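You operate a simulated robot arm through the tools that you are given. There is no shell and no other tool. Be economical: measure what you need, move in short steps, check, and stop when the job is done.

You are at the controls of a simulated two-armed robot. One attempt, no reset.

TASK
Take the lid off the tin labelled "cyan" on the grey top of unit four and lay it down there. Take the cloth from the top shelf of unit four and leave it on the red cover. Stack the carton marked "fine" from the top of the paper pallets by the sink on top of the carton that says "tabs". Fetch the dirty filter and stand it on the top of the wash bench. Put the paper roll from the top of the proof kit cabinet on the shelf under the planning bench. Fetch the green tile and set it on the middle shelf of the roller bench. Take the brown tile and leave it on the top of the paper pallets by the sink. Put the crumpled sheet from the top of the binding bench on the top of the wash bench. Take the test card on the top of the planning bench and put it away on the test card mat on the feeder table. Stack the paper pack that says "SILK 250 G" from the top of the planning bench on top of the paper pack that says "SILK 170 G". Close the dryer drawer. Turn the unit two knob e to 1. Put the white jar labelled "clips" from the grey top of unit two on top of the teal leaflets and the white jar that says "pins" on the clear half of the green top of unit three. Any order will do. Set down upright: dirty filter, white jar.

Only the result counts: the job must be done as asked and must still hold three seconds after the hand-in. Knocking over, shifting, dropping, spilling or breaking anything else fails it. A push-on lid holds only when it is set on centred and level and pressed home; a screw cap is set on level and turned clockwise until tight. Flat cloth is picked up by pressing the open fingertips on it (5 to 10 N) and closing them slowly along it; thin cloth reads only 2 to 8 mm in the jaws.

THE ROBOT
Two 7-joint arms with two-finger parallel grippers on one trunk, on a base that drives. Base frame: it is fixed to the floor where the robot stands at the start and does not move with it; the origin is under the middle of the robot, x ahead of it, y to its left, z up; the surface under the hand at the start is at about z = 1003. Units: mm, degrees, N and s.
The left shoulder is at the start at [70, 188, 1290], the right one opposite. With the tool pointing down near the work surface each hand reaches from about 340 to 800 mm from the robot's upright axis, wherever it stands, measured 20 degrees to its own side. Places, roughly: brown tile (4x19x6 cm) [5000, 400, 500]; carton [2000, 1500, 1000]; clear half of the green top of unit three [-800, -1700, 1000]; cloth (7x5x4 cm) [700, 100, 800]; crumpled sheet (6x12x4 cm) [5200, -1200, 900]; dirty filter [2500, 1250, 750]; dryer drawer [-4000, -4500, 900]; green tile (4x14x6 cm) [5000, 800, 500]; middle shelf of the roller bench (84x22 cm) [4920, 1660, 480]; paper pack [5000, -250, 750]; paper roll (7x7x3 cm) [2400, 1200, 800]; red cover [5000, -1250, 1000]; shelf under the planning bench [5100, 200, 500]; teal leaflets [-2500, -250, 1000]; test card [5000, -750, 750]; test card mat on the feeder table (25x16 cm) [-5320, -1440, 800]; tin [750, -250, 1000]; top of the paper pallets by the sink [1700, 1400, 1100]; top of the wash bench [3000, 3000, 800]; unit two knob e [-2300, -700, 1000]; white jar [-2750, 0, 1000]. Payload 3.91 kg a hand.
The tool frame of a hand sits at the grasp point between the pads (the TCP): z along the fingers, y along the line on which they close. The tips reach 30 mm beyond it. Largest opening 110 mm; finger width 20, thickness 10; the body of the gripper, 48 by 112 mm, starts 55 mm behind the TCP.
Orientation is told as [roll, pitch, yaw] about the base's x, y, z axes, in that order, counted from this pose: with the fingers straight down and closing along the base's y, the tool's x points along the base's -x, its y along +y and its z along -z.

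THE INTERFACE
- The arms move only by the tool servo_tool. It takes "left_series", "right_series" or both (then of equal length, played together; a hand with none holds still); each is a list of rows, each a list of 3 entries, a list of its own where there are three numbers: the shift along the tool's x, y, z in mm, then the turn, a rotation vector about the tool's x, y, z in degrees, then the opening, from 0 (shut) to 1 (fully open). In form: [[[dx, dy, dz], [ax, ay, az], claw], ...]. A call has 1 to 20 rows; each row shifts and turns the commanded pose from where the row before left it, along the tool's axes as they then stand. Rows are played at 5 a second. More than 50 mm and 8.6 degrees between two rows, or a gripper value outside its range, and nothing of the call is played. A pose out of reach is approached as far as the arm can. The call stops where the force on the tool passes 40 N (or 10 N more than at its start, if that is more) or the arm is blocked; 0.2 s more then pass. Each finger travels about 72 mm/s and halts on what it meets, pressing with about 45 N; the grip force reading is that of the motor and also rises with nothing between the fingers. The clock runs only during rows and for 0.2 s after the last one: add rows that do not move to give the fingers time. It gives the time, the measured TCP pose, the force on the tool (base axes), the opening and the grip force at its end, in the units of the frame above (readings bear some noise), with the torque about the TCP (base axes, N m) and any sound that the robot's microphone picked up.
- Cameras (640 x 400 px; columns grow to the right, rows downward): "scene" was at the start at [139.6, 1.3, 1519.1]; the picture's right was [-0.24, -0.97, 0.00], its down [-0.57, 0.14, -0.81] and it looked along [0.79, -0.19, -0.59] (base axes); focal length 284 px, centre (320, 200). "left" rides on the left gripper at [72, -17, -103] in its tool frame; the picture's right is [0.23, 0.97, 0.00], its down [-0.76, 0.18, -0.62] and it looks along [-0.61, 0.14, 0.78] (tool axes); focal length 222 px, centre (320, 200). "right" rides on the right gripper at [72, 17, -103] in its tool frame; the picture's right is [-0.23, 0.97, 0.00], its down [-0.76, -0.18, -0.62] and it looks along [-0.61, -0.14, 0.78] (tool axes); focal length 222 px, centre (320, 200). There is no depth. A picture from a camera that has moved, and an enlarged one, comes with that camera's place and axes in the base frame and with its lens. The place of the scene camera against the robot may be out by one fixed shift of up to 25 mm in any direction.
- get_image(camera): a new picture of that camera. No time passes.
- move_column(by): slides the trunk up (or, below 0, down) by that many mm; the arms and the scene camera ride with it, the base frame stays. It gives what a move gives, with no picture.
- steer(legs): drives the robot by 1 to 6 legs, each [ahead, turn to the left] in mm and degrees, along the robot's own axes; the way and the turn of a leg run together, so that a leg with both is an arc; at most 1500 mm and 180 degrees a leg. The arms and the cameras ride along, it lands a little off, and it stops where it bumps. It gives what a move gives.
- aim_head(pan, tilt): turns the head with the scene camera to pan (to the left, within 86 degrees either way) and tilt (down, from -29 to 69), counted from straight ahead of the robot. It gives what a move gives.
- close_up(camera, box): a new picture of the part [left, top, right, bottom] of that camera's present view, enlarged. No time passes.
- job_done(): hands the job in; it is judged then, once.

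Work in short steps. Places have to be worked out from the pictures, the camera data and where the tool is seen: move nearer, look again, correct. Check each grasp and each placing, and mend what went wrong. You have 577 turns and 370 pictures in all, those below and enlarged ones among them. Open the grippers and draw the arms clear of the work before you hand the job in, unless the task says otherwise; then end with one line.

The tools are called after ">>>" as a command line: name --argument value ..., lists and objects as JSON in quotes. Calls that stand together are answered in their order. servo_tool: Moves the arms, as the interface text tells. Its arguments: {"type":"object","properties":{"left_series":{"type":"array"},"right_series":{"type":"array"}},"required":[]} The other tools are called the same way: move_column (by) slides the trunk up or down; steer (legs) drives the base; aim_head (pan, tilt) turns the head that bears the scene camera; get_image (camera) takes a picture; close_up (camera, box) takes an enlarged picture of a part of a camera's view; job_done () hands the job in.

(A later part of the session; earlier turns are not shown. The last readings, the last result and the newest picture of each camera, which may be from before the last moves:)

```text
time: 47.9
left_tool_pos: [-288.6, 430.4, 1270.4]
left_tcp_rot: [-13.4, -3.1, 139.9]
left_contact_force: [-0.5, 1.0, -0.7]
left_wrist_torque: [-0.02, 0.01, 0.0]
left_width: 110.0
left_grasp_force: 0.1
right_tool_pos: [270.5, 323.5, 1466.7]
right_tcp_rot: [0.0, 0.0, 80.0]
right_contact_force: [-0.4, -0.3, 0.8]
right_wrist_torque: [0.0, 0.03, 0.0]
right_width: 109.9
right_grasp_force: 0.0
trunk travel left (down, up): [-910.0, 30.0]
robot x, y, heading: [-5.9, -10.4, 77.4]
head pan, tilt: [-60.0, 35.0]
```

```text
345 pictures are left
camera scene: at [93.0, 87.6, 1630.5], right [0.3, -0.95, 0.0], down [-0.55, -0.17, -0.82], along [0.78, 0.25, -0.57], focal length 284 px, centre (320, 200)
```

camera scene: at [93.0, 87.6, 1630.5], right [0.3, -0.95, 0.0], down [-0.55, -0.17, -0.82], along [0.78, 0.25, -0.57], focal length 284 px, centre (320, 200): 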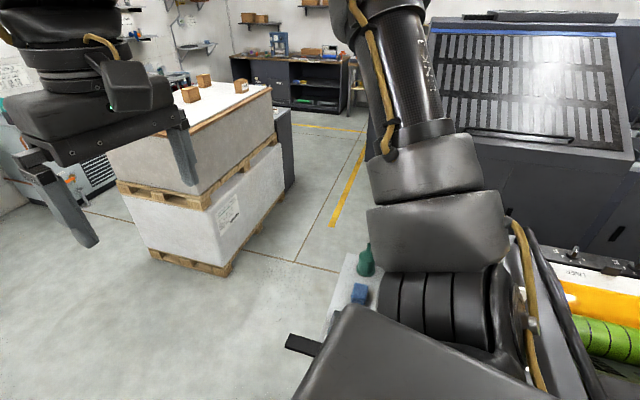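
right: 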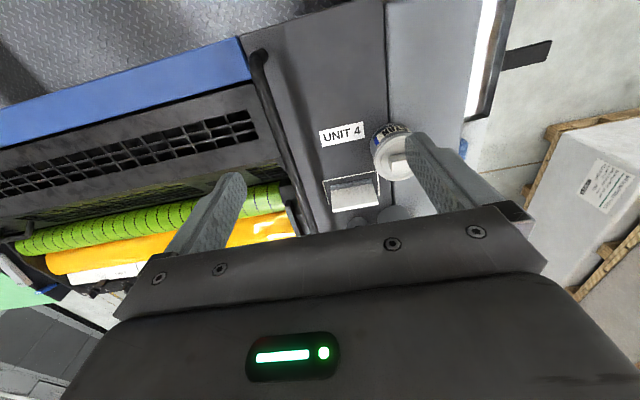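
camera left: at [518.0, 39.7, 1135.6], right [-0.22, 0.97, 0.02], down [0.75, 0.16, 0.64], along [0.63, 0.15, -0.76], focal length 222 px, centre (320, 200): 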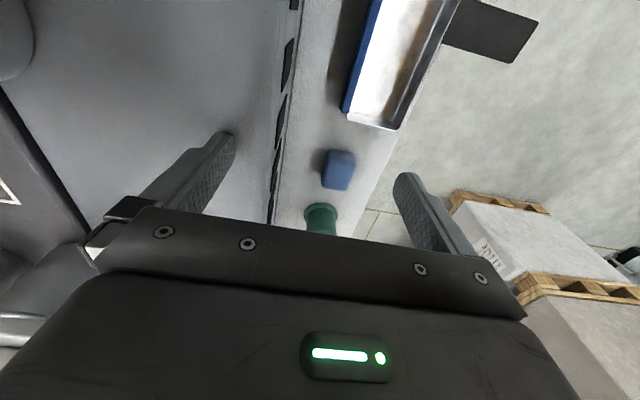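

Blocked at heading 77; something near the left arm. Look that way.

>>> aim_head --pan 80 --tilt 30

>>> get_image --camera "scene"

>>> get_image --camera "left"

```text
time: 50.1
left_tool_pos: [-289.7, 430.8, 1271.6]
left_tcp_rot: [-13.3, -3.0, 140.0]
left_contact_force: [0.1, 0.0, 0.1]
left_wrist_torque: [0.0, -0.01, -0.01]
left_width: 110.3
left_grasp_force: 0.1
right_tool_pos: [271.3, 322.1, 1468.3]
right_tcp_rot: [0.0, 0.0, 80.0]
right_contact_force: [-0.6, -0.3, 0.4]
right_wrist_torque: [0.05, 0.02, 0.01]
right_width: 110.0
right_grasp_force: 0.1
trunk travel left (down, up): [-910.0, 30.0]
robot x, y, heading: [-7.6, -11.5, 77.6]
head pan, tilt: [80.0, 30.0]
```

```text
344 pictures are left
camera scene: at [-74.8, 95.7, 1638.3], right [0.38, 0.92, 0.0], down [0.46, -0.19, -0.87], along [-0.8, 0.33, -0.5], focal length 284 px, centre (320, 200)
```

scene: 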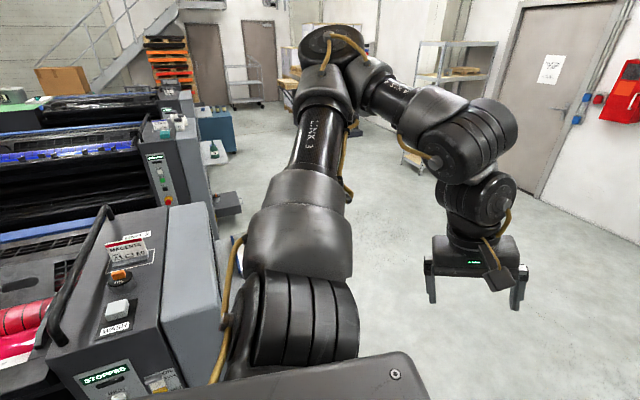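

```text
343 pictures are left
camera left: at [-232.8, 375.2, 1370.9], right [-0.44, -0.86, -0.24], down [-0.76, 0.23, 0.61], along [-0.47, 0.45, -0.76], focal length 222 px, centre (320, 200)
```

left: 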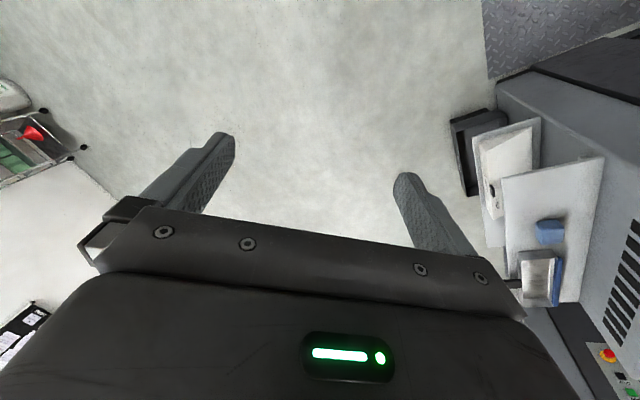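

The base corner probably touched a unit while turning. Drive straight ahead into the free floor first.

>>> steer --legs '[[400, 0]]'

>>> aim_head --pan 86 --tilt 45

>>> get_image --camera "scene"

>>> aim_head --pan -86 --tilt 40

>>> get_image --camera "scene"

```text
time: 51.2
left_tool_pos: [-232.1, 475.4, 1320.2]
left_tcp_rot: [-19.2, -3.1, 132.9]
left_contact_force: [-0.3, -0.3, -0.3]
left_wrist_torque: [0.03, -0.01, 0.06]
left_width: 110.3
left_grasp_force: 0.0
right_tool_pos: [280.7, 341.9, 1468.7]
right_tcp_rot: [-0.1, -0.1, 78.6]
right_contact_force: [-0.6, -0.2, 0.4]
right_wrist_torque: [0.02, -0.03, 0.02]
right_width: 110.1
right_grasp_force: 0.0
trunk travel left (down, up): [-910.0, 30.0]
robot x, y, heading: [-4.1, 21.8, 73.3]
head pan, tilt: [80.0, 30.0]
stopped in leg 1: the force on the tool passed its limit at 66 N (the readings are from after the stop); the commanded pose is now the measured one
```

```text
time: 52.0
left_tool_pos: [-230.4, 482.2, 1318.7]
left_tcp_rot: [-18.9, -2.9, 132.9]
left_contact_force: [-0.8, -0.1, -0.6]
left_wrist_torque: [-0.02, -0.02, 0.03]
left_width: 110.2
left_grasp_force: 0.0
right_tool_pos: [283.0, 347.0, 1467.2]
right_tcp_rot: [-0.2, 0.1, 78.5]
right_contact_force: [0.4, 0.5, -0.5]
right_wrist_torque: [-0.01, -0.03, 0.04]
right_width: 110.0
right_grasp_force: 0.1
trunk travel left (down, up): [-910.0, 30.0]
robot x, y, heading: [-2.5, 25.3, 73.5]
head pan, tilt: [85.9, 45.0]
```

```text
342 pictures are left
camera scene: at [-61.0, 123.2, 1615.6], right [0.35, 0.94, 0.0], down [0.66, -0.25, -0.71], along [-0.66, 0.25, -0.71], focal length 284 px, centre (320, 200)
```

scene: 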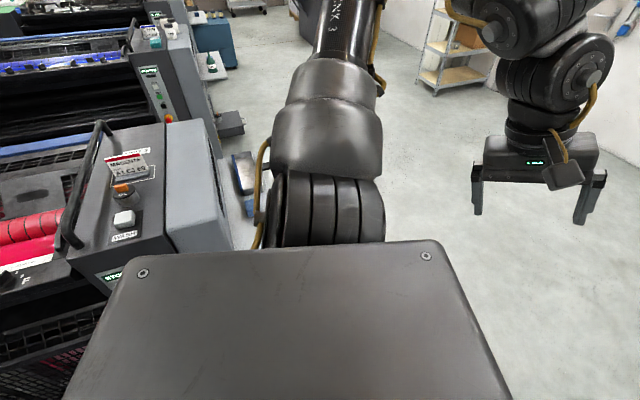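

```text
time: 54.6
left_tool_pos: [-229.0, 479.3, 1319.9]
left_tcp_rot: [-18.9, -3.1, 132.9]
left_contact_force: [-0.4, -0.1, -0.7]
left_wrist_torque: [0.04, 0.0, -0.03]
left_width: 110.0
left_grasp_force: 0.0
right_tool_pos: [284.1, 346.8, 1466.9]
right_tcp_rot: [-0.1, 0.2, 78.5]
right_contact_force: [-0.7, 0.0, -0.5]
right_wrist_torque: [-0.04, -0.03, 0.01]
right_width: 109.8
right_grasp_force: 0.1
trunk travel left (down, up): [-910.0, 30.0]
robot x, y, heading: [-1.9, 21.8, 73.2]
head pan, tilt: [-85.9, 40.0]
```

```text
341 pictures are left
camera scene: at [99.2, 74.8, 1623.0], right [-0.21, -0.98, 0.0], down [-0.63, 0.14, -0.77], along [0.75, -0.16, -0.64], focal length 284 px, centre (320, 200)
```

scene: 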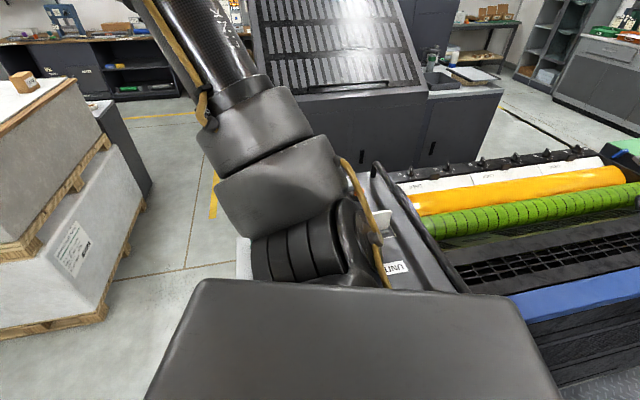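

Something is still touching a hand. Check both wrist cameras.

>>> get_image --camera "left"

>>> get_image --camera "right"

>>> aim_head --pan 40 --tilt 0

>>> get_image --camera "scene"

```text
340 pictures are left
camera left: at [-188.1, 412.2, 1419.0], right [-0.53, -0.78, -0.33], down [-0.77, 0.28, 0.57], along [-0.35, 0.56, -0.75], focal length 222 px, centre (320, 200)
```

left: 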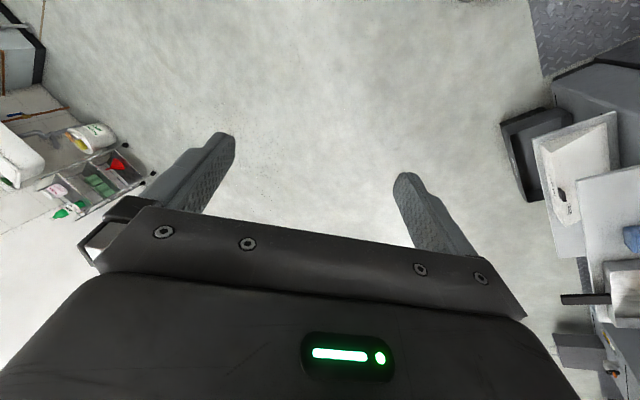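

```text
339 pictures are left
camera right: at [252.9, 277.7, 1571.0], right [-0.91, 0.42, 0.0], down [0.32, 0.71, 0.62], along [0.26, 0.57, -0.78], focal length 222 px, centre (320, 200)
```

right: 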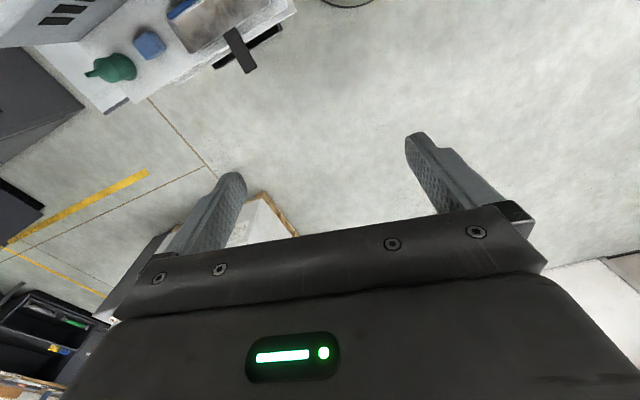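

```text
time: 56.6
left_tool_pos: [-228.9, 480.1, 1321.1]
left_tcp_rot: [-18.9, -3.1, 132.9]
left_contact_force: [0.1, 0.2, 0.6]
left_wrist_torque: [-0.02, -0.02, 0.04]
left_width: 110.0
left_grasp_force: 0.0
right_tool_pos: [285.3, 346.5, 1468.6]
right_tcp_rot: [0.0, 0.1, 78.5]
right_contact_force: [0.6, -0.2, 0.6]
right_wrist_torque: [-0.01, 0.01, 0.01]
right_width: 109.8
right_grasp_force: 0.0
trunk travel left (down, up): [-910.0, 30.0]
robot x, y, heading: [-3.5, 23.5, 73.3]
head pan, tilt: [40.0, 0.0]
```

```text
338 pictures are left
camera scene: at [-19.7, 175.6, 1686.6], right [0.92, 0.4, 0.0], down [0.0, 0.0, -1.0], along [-0.4, 0.92, 0.0], focal length 284 px, centre (320, 200)
```

scene: 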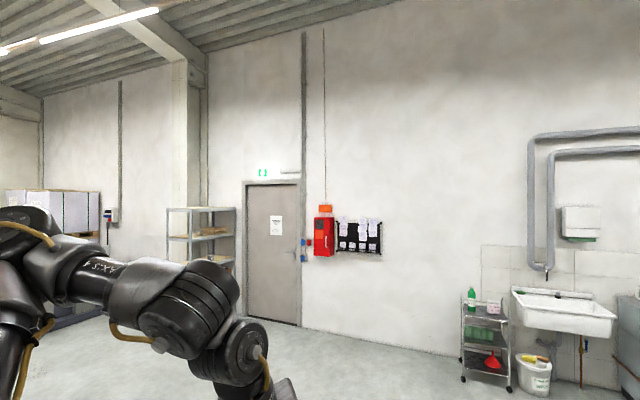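

Nothing visibly touches the hands. Test freeing by turning right a bit, then driving forward a short way.

>>> steer --legs '[[0, -15]]'

>>> steer --legs '[[100, 0]]'

```text
time: 57.9
left_tool_pos: [-103.0, 525.2, 1319.2]
left_tcp_rot: [-18.9, -2.8, 118.0]
left_contact_force: [0.6, -0.4, -0.6]
left_wrist_torque: [-0.02, 0.01, 0.02]
left_width: 110.0
left_grasp_force: 0.0
right_tool_pos: [359.1, 262.1, 1467.4]
right_tcp_rot: [-0.2, 0.1, 63.5]
right_contact_force: [0.4, 0.4, 0.3]
right_wrist_torque: [0.0, 0.01, 0.01]
right_width: 109.9
right_grasp_force: 0.1
trunk travel left (down, up): [-910.0, 30.0]
robot x, y, heading: [-5.9, 18.7, 58.7]
head pan, tilt: [40.0, 0.0]
```

```text
time: 59.3
left_tool_pos: [-45.8, 604.8, 1326.5]
left_tcp_rot: [-17.7, -2.1, 116.9]
left_contact_force: [0.4, -0.4, -0.7]
left_wrist_torque: [0.02, 0.1, 0.01]
left_width: 110.1
left_grasp_force: 0.0
right_tool_pos: [411.0, 324.5, 1465.2]
right_tcp_rot: [0.2, 0.1, 62.9]
right_contact_force: [0.9, -0.1, -1.0]
right_wrist_torque: [0.03, 0.06, 0.03]
right_width: 109.8
right_grasp_force: 0.0
trunk travel left (down, up): [-910.0, 30.0]
robot x, y, heading: [36.3, 91.6, 53.4]
head pan, tilt: [40.0, 0.0]
stopped in leg 1: the robot was blocked; the commanded pose is now the measured one
```

Driving forward turned the robot right, so the base's right front is rubbing unit four's side. Back slightly and turn left, then go.

>>> steer --legs '[[-40, 0], [0, 25]]'

>>> aim_head --pan -70 --tilt 69

>>> get_image --camera "scene"

```text
time: 61.5
left_tool_pos: [-263.5, 498.1, 1331.2]
left_tcp_rot: [-16.8, -1.0, 138.2]
left_contact_force: [1.6, -0.3, 0.5]
left_wrist_torque: [0.01, 0.04, 0.04]
left_width: 110.0
left_grasp_force: 0.0
right_tool_pos: [266.4, 398.9, 1466.5]
right_tcp_rot: [0.3, 0.1, 84.8]
right_contact_force: [1.0, -1.0, -0.4]
right_wrist_torque: [-0.03, 0.04, 0.01]
right_width: 109.8
right_grasp_force: 0.1
trunk travel left (down, up): [-910.0, 30.0]
robot x, y, heading: [-2.3, 43.3, 71.2]
head pan, tilt: [40.0, 0.0]
stopped in leg 2: the robot was blocked; the commanded pose is now the measured one
```

```text
time: 63.4
left_tool_pos: [-268.7, 499.2, 1328.9]
left_tcp_rot: [-17.0, -0.6, 138.2]
left_contact_force: [0.1, 0.0, 0.0]
left_wrist_torque: [-0.01, 0.01, 0.01]
left_width: 109.8
left_grasp_force: 0.0
right_tool_pos: [259.8, 399.5, 1467.7]
right_tcp_rot: [0.0, 0.1, 84.8]
right_contact_force: [0.0, 0.6, -0.5]
right_wrist_torque: [-0.05, 0.01, 0.01]
right_width: 110.0
right_grasp_force: 0.1
trunk travel left (down, up): [-910.0, 30.0]
robot x, y, heading: [-3.6, 50.2, 71.2]
head pan, tilt: [-70.0, 68.8]
```

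```text
337 pictures are left
camera scene: at [77.9, 119.1, 1586.9], right [0.02, -1.0, 0.0], down [-0.93, -0.02, -0.36], along [0.36, 0.01, -0.93], focal length 284 px, centre (320, 200)
```

scene: 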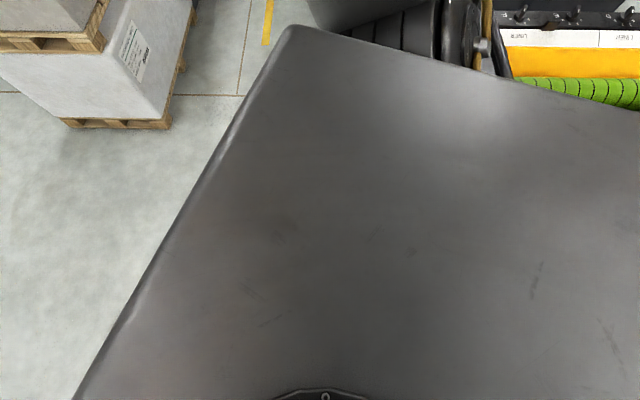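

Now it's clear: the base is squeezed against unit four; the gap's middle is around x = −140. Turn back to heading ~20, reverse about 150 mm, then turn to 90.

>>> steer --legs '[[0, -50]]'

>>> steer --legs '[[-150, 0]]'

>>> steer --legs '[[0, 70]]'

```text
time: 66.0
left_tool_pos: [170.0, 547.7, 1329.0]
left_tcp_rot: [-16.9, -0.7, 88.5]
left_contact_force: [0.4, 0.0, 0.2]
left_wrist_torque: [0.0, 0.0, -0.01]
left_width: 109.9
left_grasp_force: 0.0
right_tool_pos: [436.4, 80.5, 1466.7]
right_tcp_rot: [0.1, 0.1, 35.2]
right_contact_force: [0.0, -0.9, 0.2]
right_wrist_torque: [0.0, 0.02, -0.02]
right_width: 109.9
right_grasp_force: 0.0
trunk travel left (down, up): [-910.0, 30.0]
robot x, y, heading: [-2.0, 51.4, 21.6]
head pan, tilt: [-70.0, 68.8]
```

```text
time: 67.4
left_tool_pos: [34.0, 493.3, 1329.2]
left_tcp_rot: [-16.9, -0.7, 88.7]
left_contact_force: [0.4, 0.1, -0.1]
left_wrist_torque: [-0.03, 0.02, 0.04]
left_width: 109.9
left_grasp_force: 0.0
right_tool_pos: [301.4, 26.2, 1467.4]
right_tcp_rot: [0.0, 0.3, 35.3]
right_contact_force: [0.2, 0.5, 0.5]
right_wrist_torque: [0.01, 0.03, 0.02]
right_width: 110.1
right_grasp_force: 0.1
trunk travel left (down, up): [-910.0, 30.0]
robot x, y, heading: [-136.6, -10.7, 21.6]
head pan, tilt: [-70.0, 68.8]
```

```text
time: 70.8
left_tool_pos: [-547.9, 321.6, 1329.7]
left_tcp_rot: [-16.9, -0.7, 158.8]
left_contact_force: [-0.6, -0.9, -0.3]
left_wrist_torque: [0.01, 0.0, 0.01]
left_width: 110.3
left_grasp_force: 0.1
right_tool_pos: [-17.5, 414.8, 1467.3]
right_tcp_rot: [0.0, 0.1, 105.2]
right_contact_force: [-0.2, 1.5, -0.2]
right_wrist_torque: [0.0, -0.03, 0.0]
right_width: 110.0
right_grasp_force: 0.1
trunk travel left (down, up): [-910.0, 30.0]
robot x, y, heading: [-140.4, -6.4, 91.8]
head pan, tilt: [-70.0, 68.8]
```

Free now. Drive out to the open floor beside unit four and turn to face its shelf side.

>>> steer --legs '[[830, 0], [0, -91.8], [830, 0], [0, -90]]'

>>> aim_head --pan 0 --tilt 40

>>> get_image --camera "scene"

```text
time: 86.9
left_tool_pos: [1073.4, 502.8, 1329.2]
left_tcp_rot: [-16.9, -0.6, -21.9]
left_contact_force: [-0.3, 0.0, 0.1]
left_wrist_torque: [0.0, -0.01, -0.04]
left_width: 110.1
left_grasp_force: 0.1
right_tool_pos: [540.9, 417.7, 1468.0]
right_tcp_rot: [0.0, 0.0, -75.4]
right_contact_force: [0.9, 0.3, -0.1]
right_wrist_torque: [0.04, -0.03, 0.0]
right_width: 110.1
right_grasp_force: 0.1
trunk travel left (down, up): [-910.0, 30.0]
robot x, y, heading: [662.8, 835.6, -88.8]
head pan, tilt: [-70.0, 68.8]
```

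```text
time: 88.3
left_tool_pos: [1073.0, 503.0, 1329.0]
left_tcp_rot: [-16.9, -0.6, -22.0]
left_contact_force: [-0.4, -0.9, -0.5]
left_wrist_torque: [0.0, 0.01, -0.01]
left_width: 110.2
left_grasp_force: 0.1
right_tool_pos: [542.0, 418.5, 1466.7]
right_tcp_rot: [-0.1, 0.1, -75.5]
right_contact_force: [-0.6, -0.3, 0.5]
right_wrist_torque: [0.0, 0.01, 0.03]
right_width: 110.0
right_grasp_force: 0.0
trunk travel left (down, up): [-910.0, 30.0]
robot x, y, heading: [668.8, 838.4, -89.0]
head pan, tilt: [0.0, 40.0]
```

```text
336 pictures are left
camera scene: at [671.8, 723.2, 1622.9], right [-1.0, -0.02, 0.0], down [-0.01, 0.64, -0.77], along [0.01, -0.77, -0.64], focal length 284 px, centre (320, 200)
```

scene: 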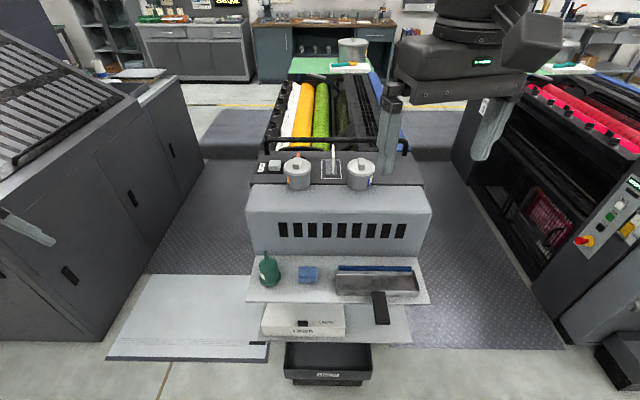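

Excellent view from here. Zoom on the tins and the shelf.

>>> close_up --camera "scene" --box '[240, 130, 400, 230]'

>>> close_up --camera "scene" --box '[220, 230, 460, 380]'

```text
4.00 times, centred on (320, 180) of scene
camera zoom: at [671.8, 723.2, 1622.9], right [-1.0, -0.02, 0.0], down [-0.01, 0.64, -0.77], along [0.01, -0.77, -0.64], focal length 1136 px, centre (320, 280)
```

zoom: 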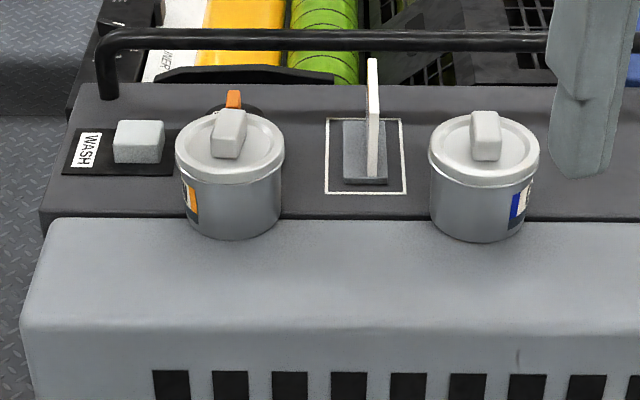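

```text
2.67 times, centred on (340, 305) of scene
camera zoom: at [671.8, 723.2, 1622.9], right [-1.0, -0.02, 0.0], down [-0.01, 0.64, -0.77], along [0.01, -0.77, -0.64], focal length 758 px, centre (267, -80)
```

zoom: 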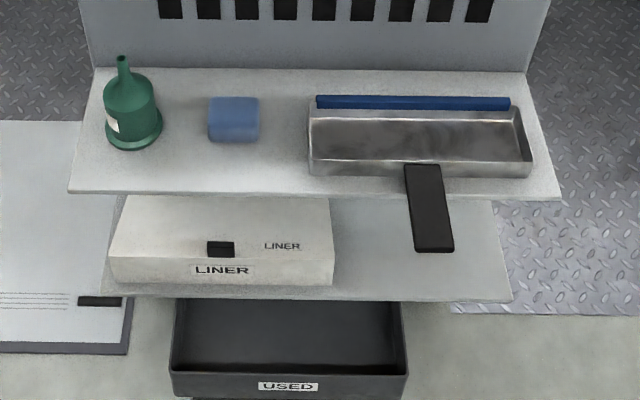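

The other tin's label is orange/yellow, so the tin labelled CYAN is the right one. Straighten the left hand and bring it in front, away from the cabinet, before approaching.

>>> servo_tool --left_series '[[[0, 0, 0], [-8.4, 0, 0], 1], [[0, 0, 0], [-8.4, 0, 0], 1], [[0, 0, 0], [0, 0, -7.3], 1], [[20, 0, 0], [0, 0, -7.3], 1], [[40, 0, 0], [0, 0, -7.3], 1], [[45, 0, 0], [0, 0, 0], 1], [[45, 0, 0], [0, 0, 0], 1], [[45, 0, 0], [0, 0, 0], 1], [[45, 0, 0], [0, 0, 0], 1], [[0, 0, 0], [0, 0, 0], 1]]'

>>> steer --legs '[[200, 0]]'

>>> move_column --by -220

>>> get_image --camera "left"

```text
time: 90.5
left_tool_pos: [830.3, 514.3, 1327.3]
left_tcp_rot: [-0.3, -0.8, 0.0]
left_contact_force: [0.7, 0.1, 0.1]
left_wrist_torque: [-0.05, -0.01, 0.03]
left_width: 110.1
left_grasp_force: 0.1
right_tool_pos: [538.4, 418.8, 1467.5]
right_tcp_rot: [0.1, 0.1, -75.4]
right_contact_force: [-0.3, -0.1, 0.0]
right_wrist_torque: [0.0, -0.05, 0.01]
right_width: 110.1
right_grasp_force: 0.0
trunk travel left (down, up): [-910.0, 30.0]
robot x, y, heading: [662.8, 834.1, -89.0]
head pan, tilt: [0.0, 40.0]
```

```text
time: 92.1
left_tool_pos: [838.1, 317.5, 1329.5]
left_tcp_rot: [-0.5, -0.7, 0.1]
left_contact_force: [-0.5, 0.1, 0.3]
left_wrist_torque: [-0.02, 0.01, 0.01]
left_width: 110.1
left_grasp_force: 0.2
right_tool_pos: [546.5, 220.9, 1470.0]
right_tcp_rot: [-0.2, 0.0, -75.1]
right_contact_force: [0.7, 0.6, 0.3]
right_wrist_torque: [-0.02, 0.0, -0.04]
right_width: 109.9
right_grasp_force: 0.2
trunk travel left (down, up): [-910.0, 30.0]
robot x, y, heading: [671.1, 638.6, -88.8]
head pan, tilt: [0.0, 40.0]
```

```text
time: 94.5
left_tool_pos: [837.3, 313.7, 1107.2]
left_tcp_rot: [-0.5, -0.7, 0.1]
left_contact_force: [-0.3, 0.5, -0.9]
left_wrist_torque: [0.01, -0.01, -0.03]
left_width: 109.8
left_grasp_force: 0.1
right_tool_pos: [545.5, 215.8, 1247.2]
right_tcp_rot: [0.0, 0.1, -75.2]
right_contact_force: [-0.6, 0.0, -0.1]
right_wrist_torque: [-0.02, -0.01, 0.01]
right_width: 109.9
right_grasp_force: 0.0
trunk travel left (down, up): [-690.0, 250.0]
robot x, y, heading: [669.7, 635.6, -88.8]
head pan, tilt: [0.0, 40.0]
```

```text
333 pictures are left
camera left: at [765.1, 297.9, 1210.0], right [-0.23, 0.97, -0.01], down [0.75, 0.18, 0.63], along [0.62, 0.14, -0.78], focal length 222 px, centre (320, 200)
```

left: 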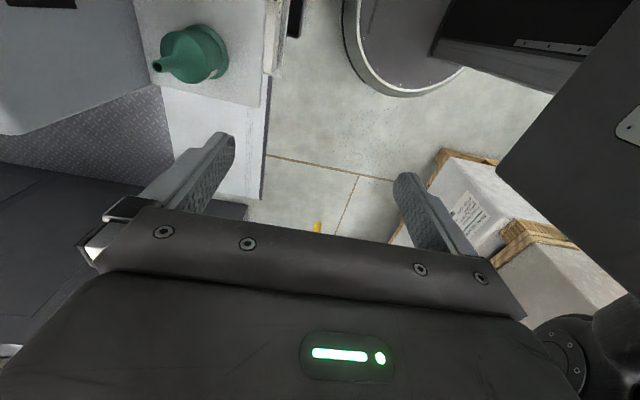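

Move over the cloth: Δx −112, Δy −110 first, then look.

>>> servo_tool --left_series '[[[38, -30, 0], [0, 0, 0], 1], [[38, -30, 0], [0, 0, 0], 1], [[36, -30, 0], [0, 0, 0], 1], [[0, -30, 20], [0, 0, 0], 1], [[0, 0, 40], [0, 0, 0], 1], [[0, 0, 0], [0, 0, 0], 1]]'

>>> get_image --camera "left"

>>> get_image --camera "scene"

```text
time: 95.9
left_tool_pos: [727.2, 193.5, 1046.0]
left_tcp_rot: [-0.4, -0.7, 0.0]
left_contact_force: [-1.2, 0.5, 0.8]
left_wrist_torque: [-0.02, 0.0, -0.02]
left_width: 110.0
left_grasp_force: 0.0
right_tool_pos: [545.7, 216.9, 1248.4]
right_tcp_rot: [-0.1, 0.0, -75.1]
right_contact_force: [0.5, 1.2, 0.6]
right_wrist_torque: [0.0, 0.0, -0.02]
right_width: 109.5
right_grasp_force: 0.0
trunk travel left (down, up): [-690.0, 250.0]
robot x, y, heading: [668.3, 638.9, -88.9]
head pan, tilt: [0.0, 40.0]
```

```text
332 pictures are left
camera left: at [653.6, 177.9, 1149.4], right [-0.23, 0.97, -0.01], down [0.75, 0.18, 0.63], along [0.62, 0.14, -0.78], focal length 222 px, centre (320, 200)
```

left: 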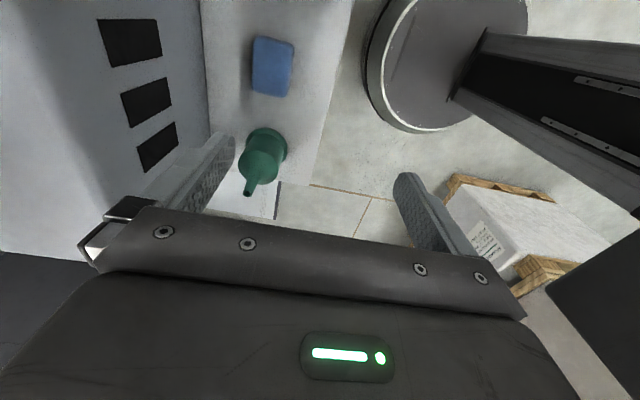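

```text
331 pictures are left
camera scene: at [675.1, 524.0, 1403.1], right [-1.0, -0.02, 0.0], down [-0.01, 0.64, -0.77], along [0.02, -0.77, -0.64], focal length 284 px, centre (320, 200)
```

scene: 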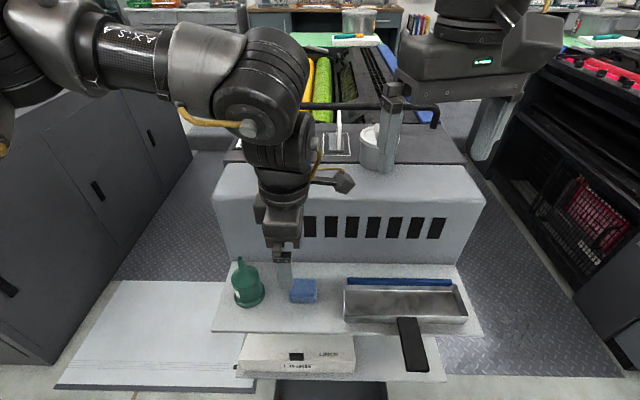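

Cloth at about (724, 122). Move over it and descend to z≈860, opening at 80 mm.

>>> servo_tool --left_series '[[[3, -36, 0], [0, 0, 0], 1], [[0, -36, 30], [0, 0, 0], 0.85], [[0, 0, 45], [0, 0, 0], 0.8], [[0, 0, 45], [0, 0, 0], 0.75], [[0, 0, 45], [0, 0, 0], 0.75], [[0, 0, 20], [0, 0, 0], 0.75], [[0, 0, 0], [0, 0, 0], 0.75]]'

>>> get_image --camera "left"

>>> get_image --camera "scene"

```text
time: 97.5
left_tool_pos: [726.7, 118.9, 861.9]
left_tcp_rot: [-0.4, -0.7, 0.1]
left_contact_force: [-0.3, 0.4, 0.1]
left_wrist_torque: [0.03, 0.01, 0.01]
left_width: 82.6
left_grasp_force: 0.1
right_tool_pos: [545.2, 215.7, 1248.7]
right_tcp_rot: [0.1, 0.1, -75.2]
right_contact_force: [-0.4, 0.0, -0.1]
right_wrist_torque: [0.0, 0.01, -0.01]
right_width: 110.2
right_grasp_force: 0.0
trunk travel left (down, up): [-690.0, 250.0]
robot x, y, heading: [669.5, 637.7, -88.8]
head pan, tilt: [0.0, 40.0]
```

```text
330 pictures are left
camera left: at [652.9, 103.5, 964.5], right [-0.23, 0.97, -0.01], down [0.75, 0.18, 0.63], along [0.62, 0.14, -0.78], focal length 222 px, centre (320, 200)
```

left: 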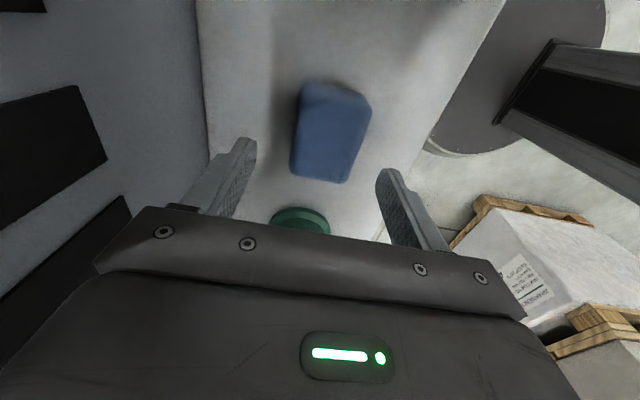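

```text
329 pictures are left
camera scene: at [675.6, 522.9, 1403.0], right [-1.0, -0.02, 0.0], down [-0.01, 0.64, -0.77], along [0.02, -0.77, -0.64], focal length 284 px, centre (320, 200)
```

scene: 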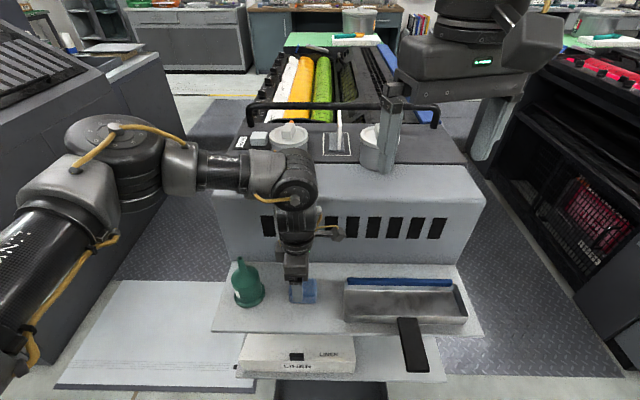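

Descend slowly to TCP z ≈ 812 and look.

>>> servo_tool --left_series '[[[0, 3, 20], [0, 0, 0], 0.75], [[0, 2, 15], [0, 0, 0], 0.75], [[0, 0, 15], [0, 0, 0], 0.75], [[0, 0, 0], [0, 0, 0], 0.75]]'

>>> get_image --camera "left"

>>> close_up --camera "scene" --box '[230, 230, 390, 330]'

```text
time: 98.5
left_tool_pos: [727.2, 124.0, 812.5]
left_tcp_rot: [-0.3, -0.6, 0.1]
left_contact_force: [0.3, 0.6, 0.0]
left_wrist_torque: [-0.01, 0.0, 0.01]
left_width: 82.5
left_grasp_force: 0.0
right_tool_pos: [546.5, 215.4, 1248.0]
right_tcp_rot: [0.1, 0.1, -75.2]
right_contact_force: [0.3, -0.5, 0.3]
right_wrist_torque: [0.01, 0.01, -0.01]
right_width: 109.7
right_grasp_force: 0.1
trunk travel left (down, up): [-690.0, 250.0]
robot x, y, heading: [669.5, 631.7, -88.6]
head pan, tilt: [0.0, 40.0]
```

```text
328 pictures are left
camera left: at [654.0, 108.3, 914.4], right [-0.23, 0.97, -0.01], down [0.75, 0.18, 0.63], along [0.62, 0.14, -0.78], focal length 222 px, centre (320, 200)
```

left: 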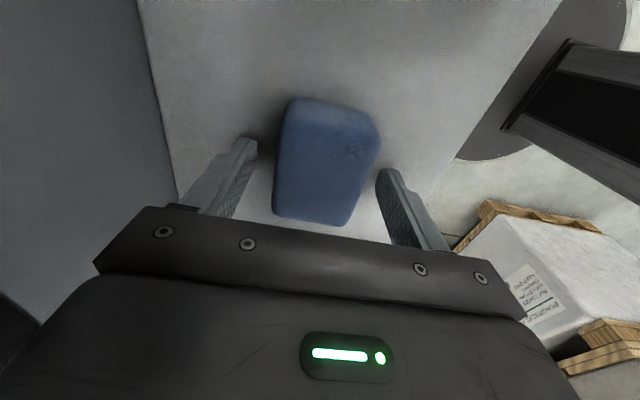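

```text
4.00 times, centred on (310, 280) of scene
camera zoom: at [675.8, 522.9, 1403.0], right [-1.0, -0.02, 0.0], down [-0.01, 0.64, -0.77], along [0.02, -0.77, -0.64], focal length 1136 px, centre (360, -120)
```

zoom: 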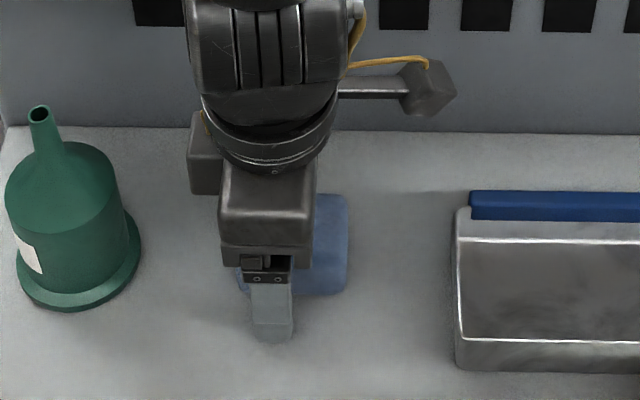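

The cloth is ~12 mm toward −x of the fingers. Shift, lower 12 mm more, and close.

>>> servo_tool --left_series '[[[12, 0, 0], [0, 0, 0], 0.75], [[0, 0, 7], [0, 0, 0], 0.75], [[0, 0, 6], [0, 0, 0], 0.75], [[0, 0, 0], [0, 0, 0], 0.5], [[0, 0, 0], [0, 0, 0], 0.35], [[0, 0, 0], [0, 0, 0], 0.35], [[0, 0, 0], [0, 0, 0], 0.3]]'

>>> get_image --camera "left"

```text
time: 99.2
left_tool_pos: [715.1, 121.6, 810.5]
left_tcp_rot: [-0.7, -0.5, 0.2]
left_contact_force: [5.4, 5.0, 29.0]
left_wrist_torque: [1.57, 0.15, -0.03]
left_width: 85.4
left_grasp_force: 2.7
right_tool_pos: [547.7, 218.3, 1248.0]
right_tcp_rot: [0.0, 0.1, -75.1]
right_contact_force: [-0.1, 0.1, -0.2]
right_wrist_torque: [0.03, -0.02, -0.01]
right_width: 110.1
right_grasp_force: 0.1
trunk travel left (down, up): [-690.0, 250.0]
robot x, y, heading: [670.8, 641.5, -88.9]
head pan, tilt: [0.0, 40.0]
stopped in row 3 (left hand): the force on the tool passed its limit at 46 N (the readings are from after the stop); the commanded pose is now the measured one
```

```text
326 pictures are left
camera left: at [642.3, 107.5, 913.2], right [-0.23, 0.97, -0.01], down [0.76, 0.19, 0.63], along [0.61, 0.14, -0.78], focal length 222 px, centre (320, 200)
```

left: 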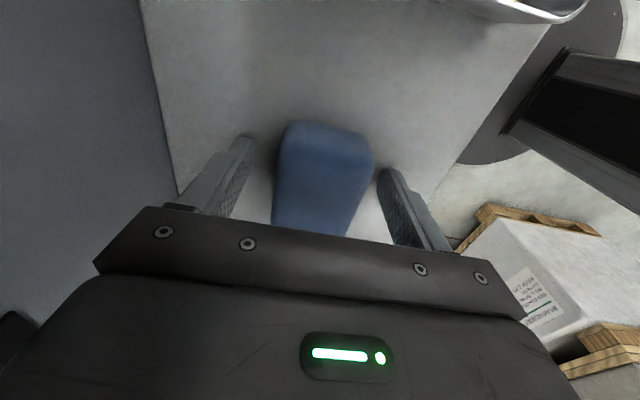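

Tips touched the shelf (shelf ≈ 779). Raise 5 mm and close on the cloth.

>>> servo_tool --left_series '[[[0, 0, -4], [0, 0, 0], 0.75], [[0, 0, 0], [0, 0, 0], 0.6], [[0, 0, 0], [0, 0, 0], 0.45], [[0, 0, 0], [0, 0, 0], 0.3], [[0, 0, 0], [0, 0, 0], 0.3], [[0, 0, 0], [0, 0, 0], 0.3]]'

```text
time: 100.5
left_tool_pos: [714.0, 122.6, 810.5]
left_tcp_rot: [-0.5, -0.6, 0.2]
left_contact_force: [-0.2, 0.6, -0.3]
left_wrist_torque: [0.0, -0.02, 0.01]
left_width: 48.7
left_grasp_force: 45.3
right_tool_pos: [546.8, 216.0, 1247.5]
right_tcp_rot: [0.1, 0.1, -75.2]
right_contact_force: [-0.3, 0.2, -0.2]
right_wrist_torque: [-0.01, 0.0, 0.0]
right_width: 109.8
right_grasp_force: 0.1
trunk travel left (down, up): [-690.0, 250.0]
robot x, y, heading: [664.8, 637.0, -89.1]
head pan, tilt: [0.0, 40.0]
```

Held at 48.7 mm. Lift straight up.

>>> servo_tool --left_series '[[[0, 0, -20], [0, 0, 0], 0.3], [[0, 0, -40], [0, 0, 0], 0.3], [[0, 5, -45], [0, 0, 0], 0.3], [[0, 10, -45], [0, 0, 0], 0.3], [[0, 20, -45], [0, 0, 0], 0.3], [[0, 30, -38], [0, 0, 0], 0.3], [[0, 40, -20], [0, 0, 0], 0.3], [[0, 40, 0], [0, 0, 0], 0.3], [[0, 40, 0], [0, 0, 0], 0.3]]'

>>> get_image --camera "left"

>>> get_image --camera "scene"

```text
time: 102.5
left_tool_pos: [711.8, 311.8, 1064.4]
left_tcp_rot: [-0.6, -0.5, 0.3]
left_contact_force: [-0.4, 1.2, -0.2]
left_wrist_torque: [-0.03, 0.04, 0.0]
left_width: 48.8
left_grasp_force: 45.2
right_tool_pos: [546.0, 216.8, 1247.2]
right_tcp_rot: [0.1, 0.1, -75.2]
right_contact_force: [-0.3, -0.8, 0.0]
right_wrist_torque: [0.01, -0.01, -0.02]
right_width: 109.8
right_grasp_force: 0.2
trunk travel left (down, up): [-690.0, 250.0]
robot x, y, heading: [670.9, 635.4, -88.9]
head pan, tilt: [0.0, 40.0]
```

```text
325 pictures are left
camera left: at [638.8, 296.1, 1166.5], right [-0.23, 0.97, -0.01], down [0.75, 0.19, 0.63], along [0.61, 0.14, -0.78], focal length 222 px, centre (320, 200)
```

left: 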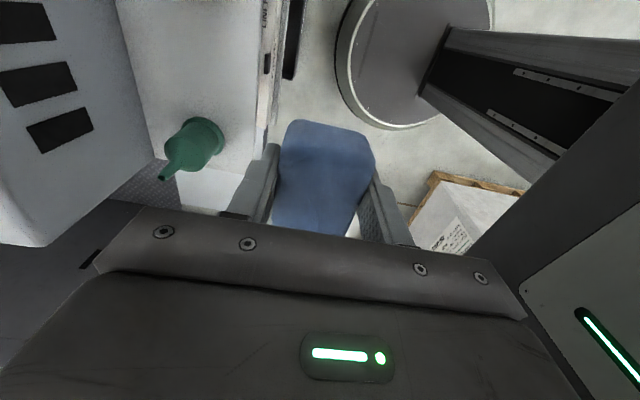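

```text
324 pictures are left
camera scene: at [675.4, 523.8, 1403.1], right [-1.0, -0.02, 0.0], down [-0.01, 0.64, -0.77], along [0.02, -0.77, -0.64], focal length 284 px, centre (320, 200)
```

scene: 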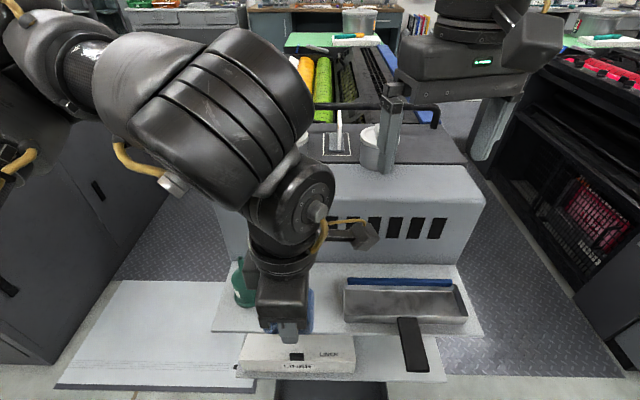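

Cloth secured. Next the lid: right hand with yaw −180 (closing along y over the handle's long axis). Drive 90 mm nearer, raise the trunk 150, and rotate the right hand.

>>> steer --legs '[[90, 0]]'

>>> move_column --by 150

>>> servo_tool --right_series '[[[0, 0, 0], [0, 0, 8.4], 1], [[0, 0, 0], [0, 0, 8.4], 1], [[0, 0, 0], [0, 0, 8.4], 1], [[0, 0, 0], [0, 0, 8.4], 1], [[0, 0, 0], [0, 0, 8.4], 1], [[0, 0, 0], [0, 0, 8.4], 1], [[0, 0, 0], [0, 0, 8.4], 1], [[0, 0, 0], [0, 0, 8.4], 1], [[0, 0, 0], [0, 0, 8.4], 1], [[0, 0, 0], [0, 0, 8.4], 1], [[0, 0, 0], [0, 0, 8.4], 1], [[0, 0, 0], [0, 0, 8.4], 1], [[0, 0, 0], [0, 0, 4], 1], [[0, 0, 0], [0, 0, 0], 1]]'

>>> get_image --camera "right"

```text
time: 103.7
left_tool_pos: [712.9, 222.0, 1065.7]
left_tcp_rot: [-0.7, -0.6, 0.1]
left_contact_force: [0.5, -0.2, 0.3]
left_wrist_torque: [0.0, 0.0, 0.01]
left_width: 48.7
left_grasp_force: 44.8
right_tool_pos: [547.3, 129.2, 1248.1]
right_tcp_rot: [-0.1, 0.0, -75.2]
right_contact_force: [0.2, 1.1, 0.1]
right_wrist_torque: [-0.01, -0.02, -0.01]
right_width: 110.1
right_grasp_force: 0.0
trunk travel left (down, up): [-690.0, 250.0]
robot x, y, heading: [669.6, 545.9, -89.1]
head pan, tilt: [0.0, 40.0]
```

```text
time: 105.4
left_tool_pos: [713.4, 218.9, 1213.1]
left_tcp_rot: [-0.6, -0.6, 0.2]
left_contact_force: [-0.7, -0.6, 0.6]
left_wrist_torque: [-0.02, -0.02, 0.0]
left_width: 49.2
left_grasp_force: 44.5
right_tool_pos: [546.5, 127.1, 1397.9]
right_tcp_rot: [0.0, 0.1, -75.2]
right_contact_force: [0.2, 0.0, -0.3]
right_wrist_torque: [-0.01, 0.02, -0.03]
right_width: 109.9
right_grasp_force: 0.1
trunk travel left (down, up): [-840.0, 100.0]
robot x, y, heading: [671.9, 541.0, -88.9]
head pan, tilt: [0.0, 40.0]
```

```text
time: 108.4
left_tool_pos: [713.3, 219.3, 1213.5]
left_tcp_rot: [-0.6, -0.6, 0.1]
left_contact_force: [-0.1, -0.8, -0.4]
left_wrist_torque: [-0.04, 0.0, 0.02]
left_width: 48.7
left_grasp_force: 45.3
right_tool_pos: [546.7, 125.1, 1396.3]
right_tcp_rot: [0.0, 0.2, -86.4]
right_contact_force: [-0.5, 0.8, -0.6]
right_wrist_torque: [0.04, 0.0, 0.01]
right_width: 110.1
right_grasp_force: 0.1
right hand out of reach, approached as far as the arm can: row 2, 3, 4, 5, 6, 7, 8, 9, 10, 11, 12, 13
trunk travel left (down, up): [-840.0, 100.0]
robot x, y, heading: [670.4, 545.9, -89.3]
head pan, tilt: [0.0, 40.0]
```

```text
323 pictures are left
camera right: at [558.8, 197.9, 1500.9], right [0.99, -0.17, 0.0], down [-0.13, -0.77, 0.62], along [-0.1, -0.61, -0.78], focal length 222 px, centre (320, 200)
```

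right: 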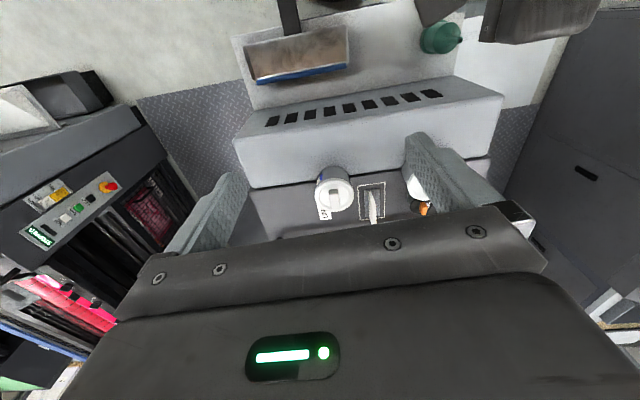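

Negative yaw is limited for the right hand too; positive should be free. Rotate it to yaw 0 instead (also closes along y).

>>> servo_tool --right_series '[[[0, 0, 0], [0, 0, -8.4], 1], [[0, 0, 0], [0, 0, -8.4], 1], [[0, 0, 0], [0, 0, -8.4], 1], [[0, 0, 0], [0, 0, -8.4], 1], [[0, 0, 0], [0, 0, -8.4], 1], [[0, 0, 0], [0, 0, -8.4], 1], [[0, 0, 0], [0, 0, -8.4], 1], [[0, 0, 0], [0, 0, -8.4], 1], [[0, 0, 0], [0, 0, -8.4], 1], [[0, 0, 0], [0, 0, -8.4], 1], [[0, 0, 0], [0, 0, -2.4], 1], [[0, 0, 0], [0, 0, 0], 1]]'

>>> get_image --camera "right"

```text
time: 111.0
left_tool_pos: [712.6, 219.4, 1213.0]
left_tcp_rot: [-0.5, -0.6, 0.1]
left_contact_force: [-0.6, 0.2, -0.6]
left_wrist_torque: [-0.01, 0.0, 0.0]
left_width: 48.8
left_grasp_force: 45.1
right_tool_pos: [546.6, 125.4, 1396.9]
right_tcp_rot: [0.1, 0.0, 0.1]
right_contact_force: [-0.1, 0.3, -0.2]
right_wrist_torque: [0.0, 0.0, 0.01]
right_width: 109.8
right_grasp_force: 0.1
trunk travel left (down, up): [-840.0, 100.0]
robot x, y, heading: [669.3, 548.9, -88.8]
head pan, tilt: [0.0, 40.0]
```

```text
322 pictures are left
camera right: at [474.3, 141.3, 1501.1], right [0.23, 0.97, 0.0], down [0.76, -0.18, 0.62], along [0.61, -0.14, -0.78], focal length 222 px, centre (320, 200)
```

right: 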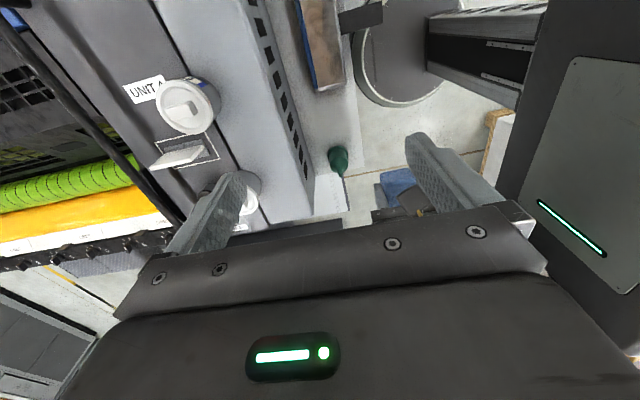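

Right hand free at yaw 0. Lid centre ≈ (532, −102). Move above it at z ≈ 1230.

>>> servo_tool --right_series '[[[5, -40, 28], [0, 0, 0], 1], [[5, -40, 28], [0, 0, 0], 1], [[5, -40, 28], [0, 0, 0], 1], [[0, -40, 28], [0, 0, 0], 1], [[0, -40, 28], [0, 0, 0], 1], [[0, -27, 27], [0, 0, 0], 1], [[0, 0, 0], [0, 0, 0], 1]]'

>>> get_image --camera "right"

>>> get_image --camera "scene"

```text
time: 112.6
left_tool_pos: [712.3, 220.8, 1214.1]
left_tcp_rot: [-0.6, -0.6, 0.1]
left_contact_force: [0.9, 0.0, -0.1]
left_wrist_torque: [-0.01, -0.01, 0.0]
left_width: 48.6
left_grasp_force: 45.2
right_tool_pos: [529.9, -101.0, 1229.2]
right_tcp_rot: [0.2, -0.1, 0.0]
right_contact_force: [-0.6, 0.0, 1.0]
right_wrist_torque: [-0.01, 0.01, -0.01]
right_width: 109.8
right_grasp_force: 0.2
trunk travel left (down, up): [-840.0, 100.0]
robot x, y, heading: [674.4, 543.5, -88.8]
head pan, tilt: [0.0, 40.0]
```

```text
321 pictures are left
camera right: at [456.8, -84.0, 1333.2], right [0.23, 0.97, 0.0], down [0.76, -0.18, 0.62], along [0.61, -0.14, -0.78], focal length 222 px, centre (320, 200)
```

right: 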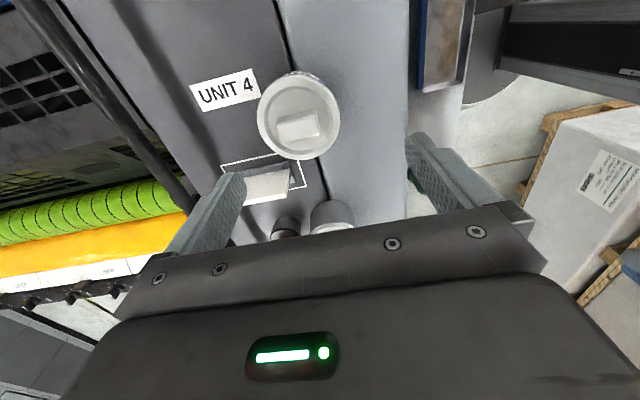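

```text
320 pictures are left
camera scene: at [677.3, 433.5, 1553.1], right [-1.0, -0.02, 0.0], down [-0.01, 0.64, -0.77], along [0.02, -0.77, -0.64], focal length 284 px, centre (320, 200)
```

scene: 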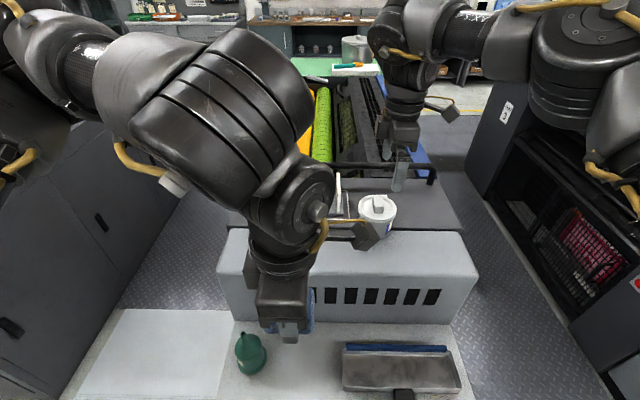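

Lid top is at about z 1072, centre ≈ (536, −125). Zoom to see the handle's orientation.

>>> close_up --camera "right" --box '[240, 60, 360, 180]'

```text
3.33 times, centred on (300, 120) of right
camera zoom: at [456.8, -84.0, 1333.2], right [0.23, 0.97, 0.0], down [0.76, -0.18, 0.62], along [0.61, -0.14, -0.78], focal length 740 px, centre (387, 467)
```

zoom: 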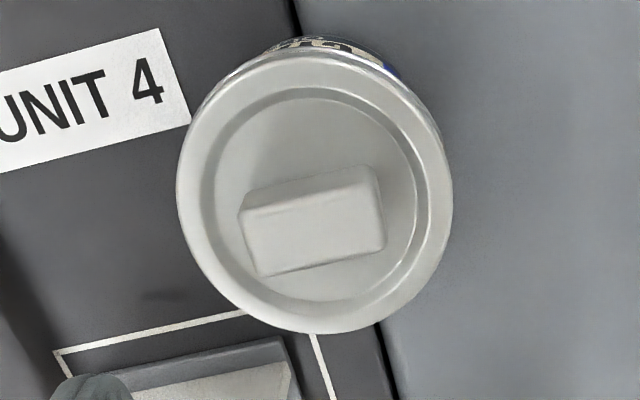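

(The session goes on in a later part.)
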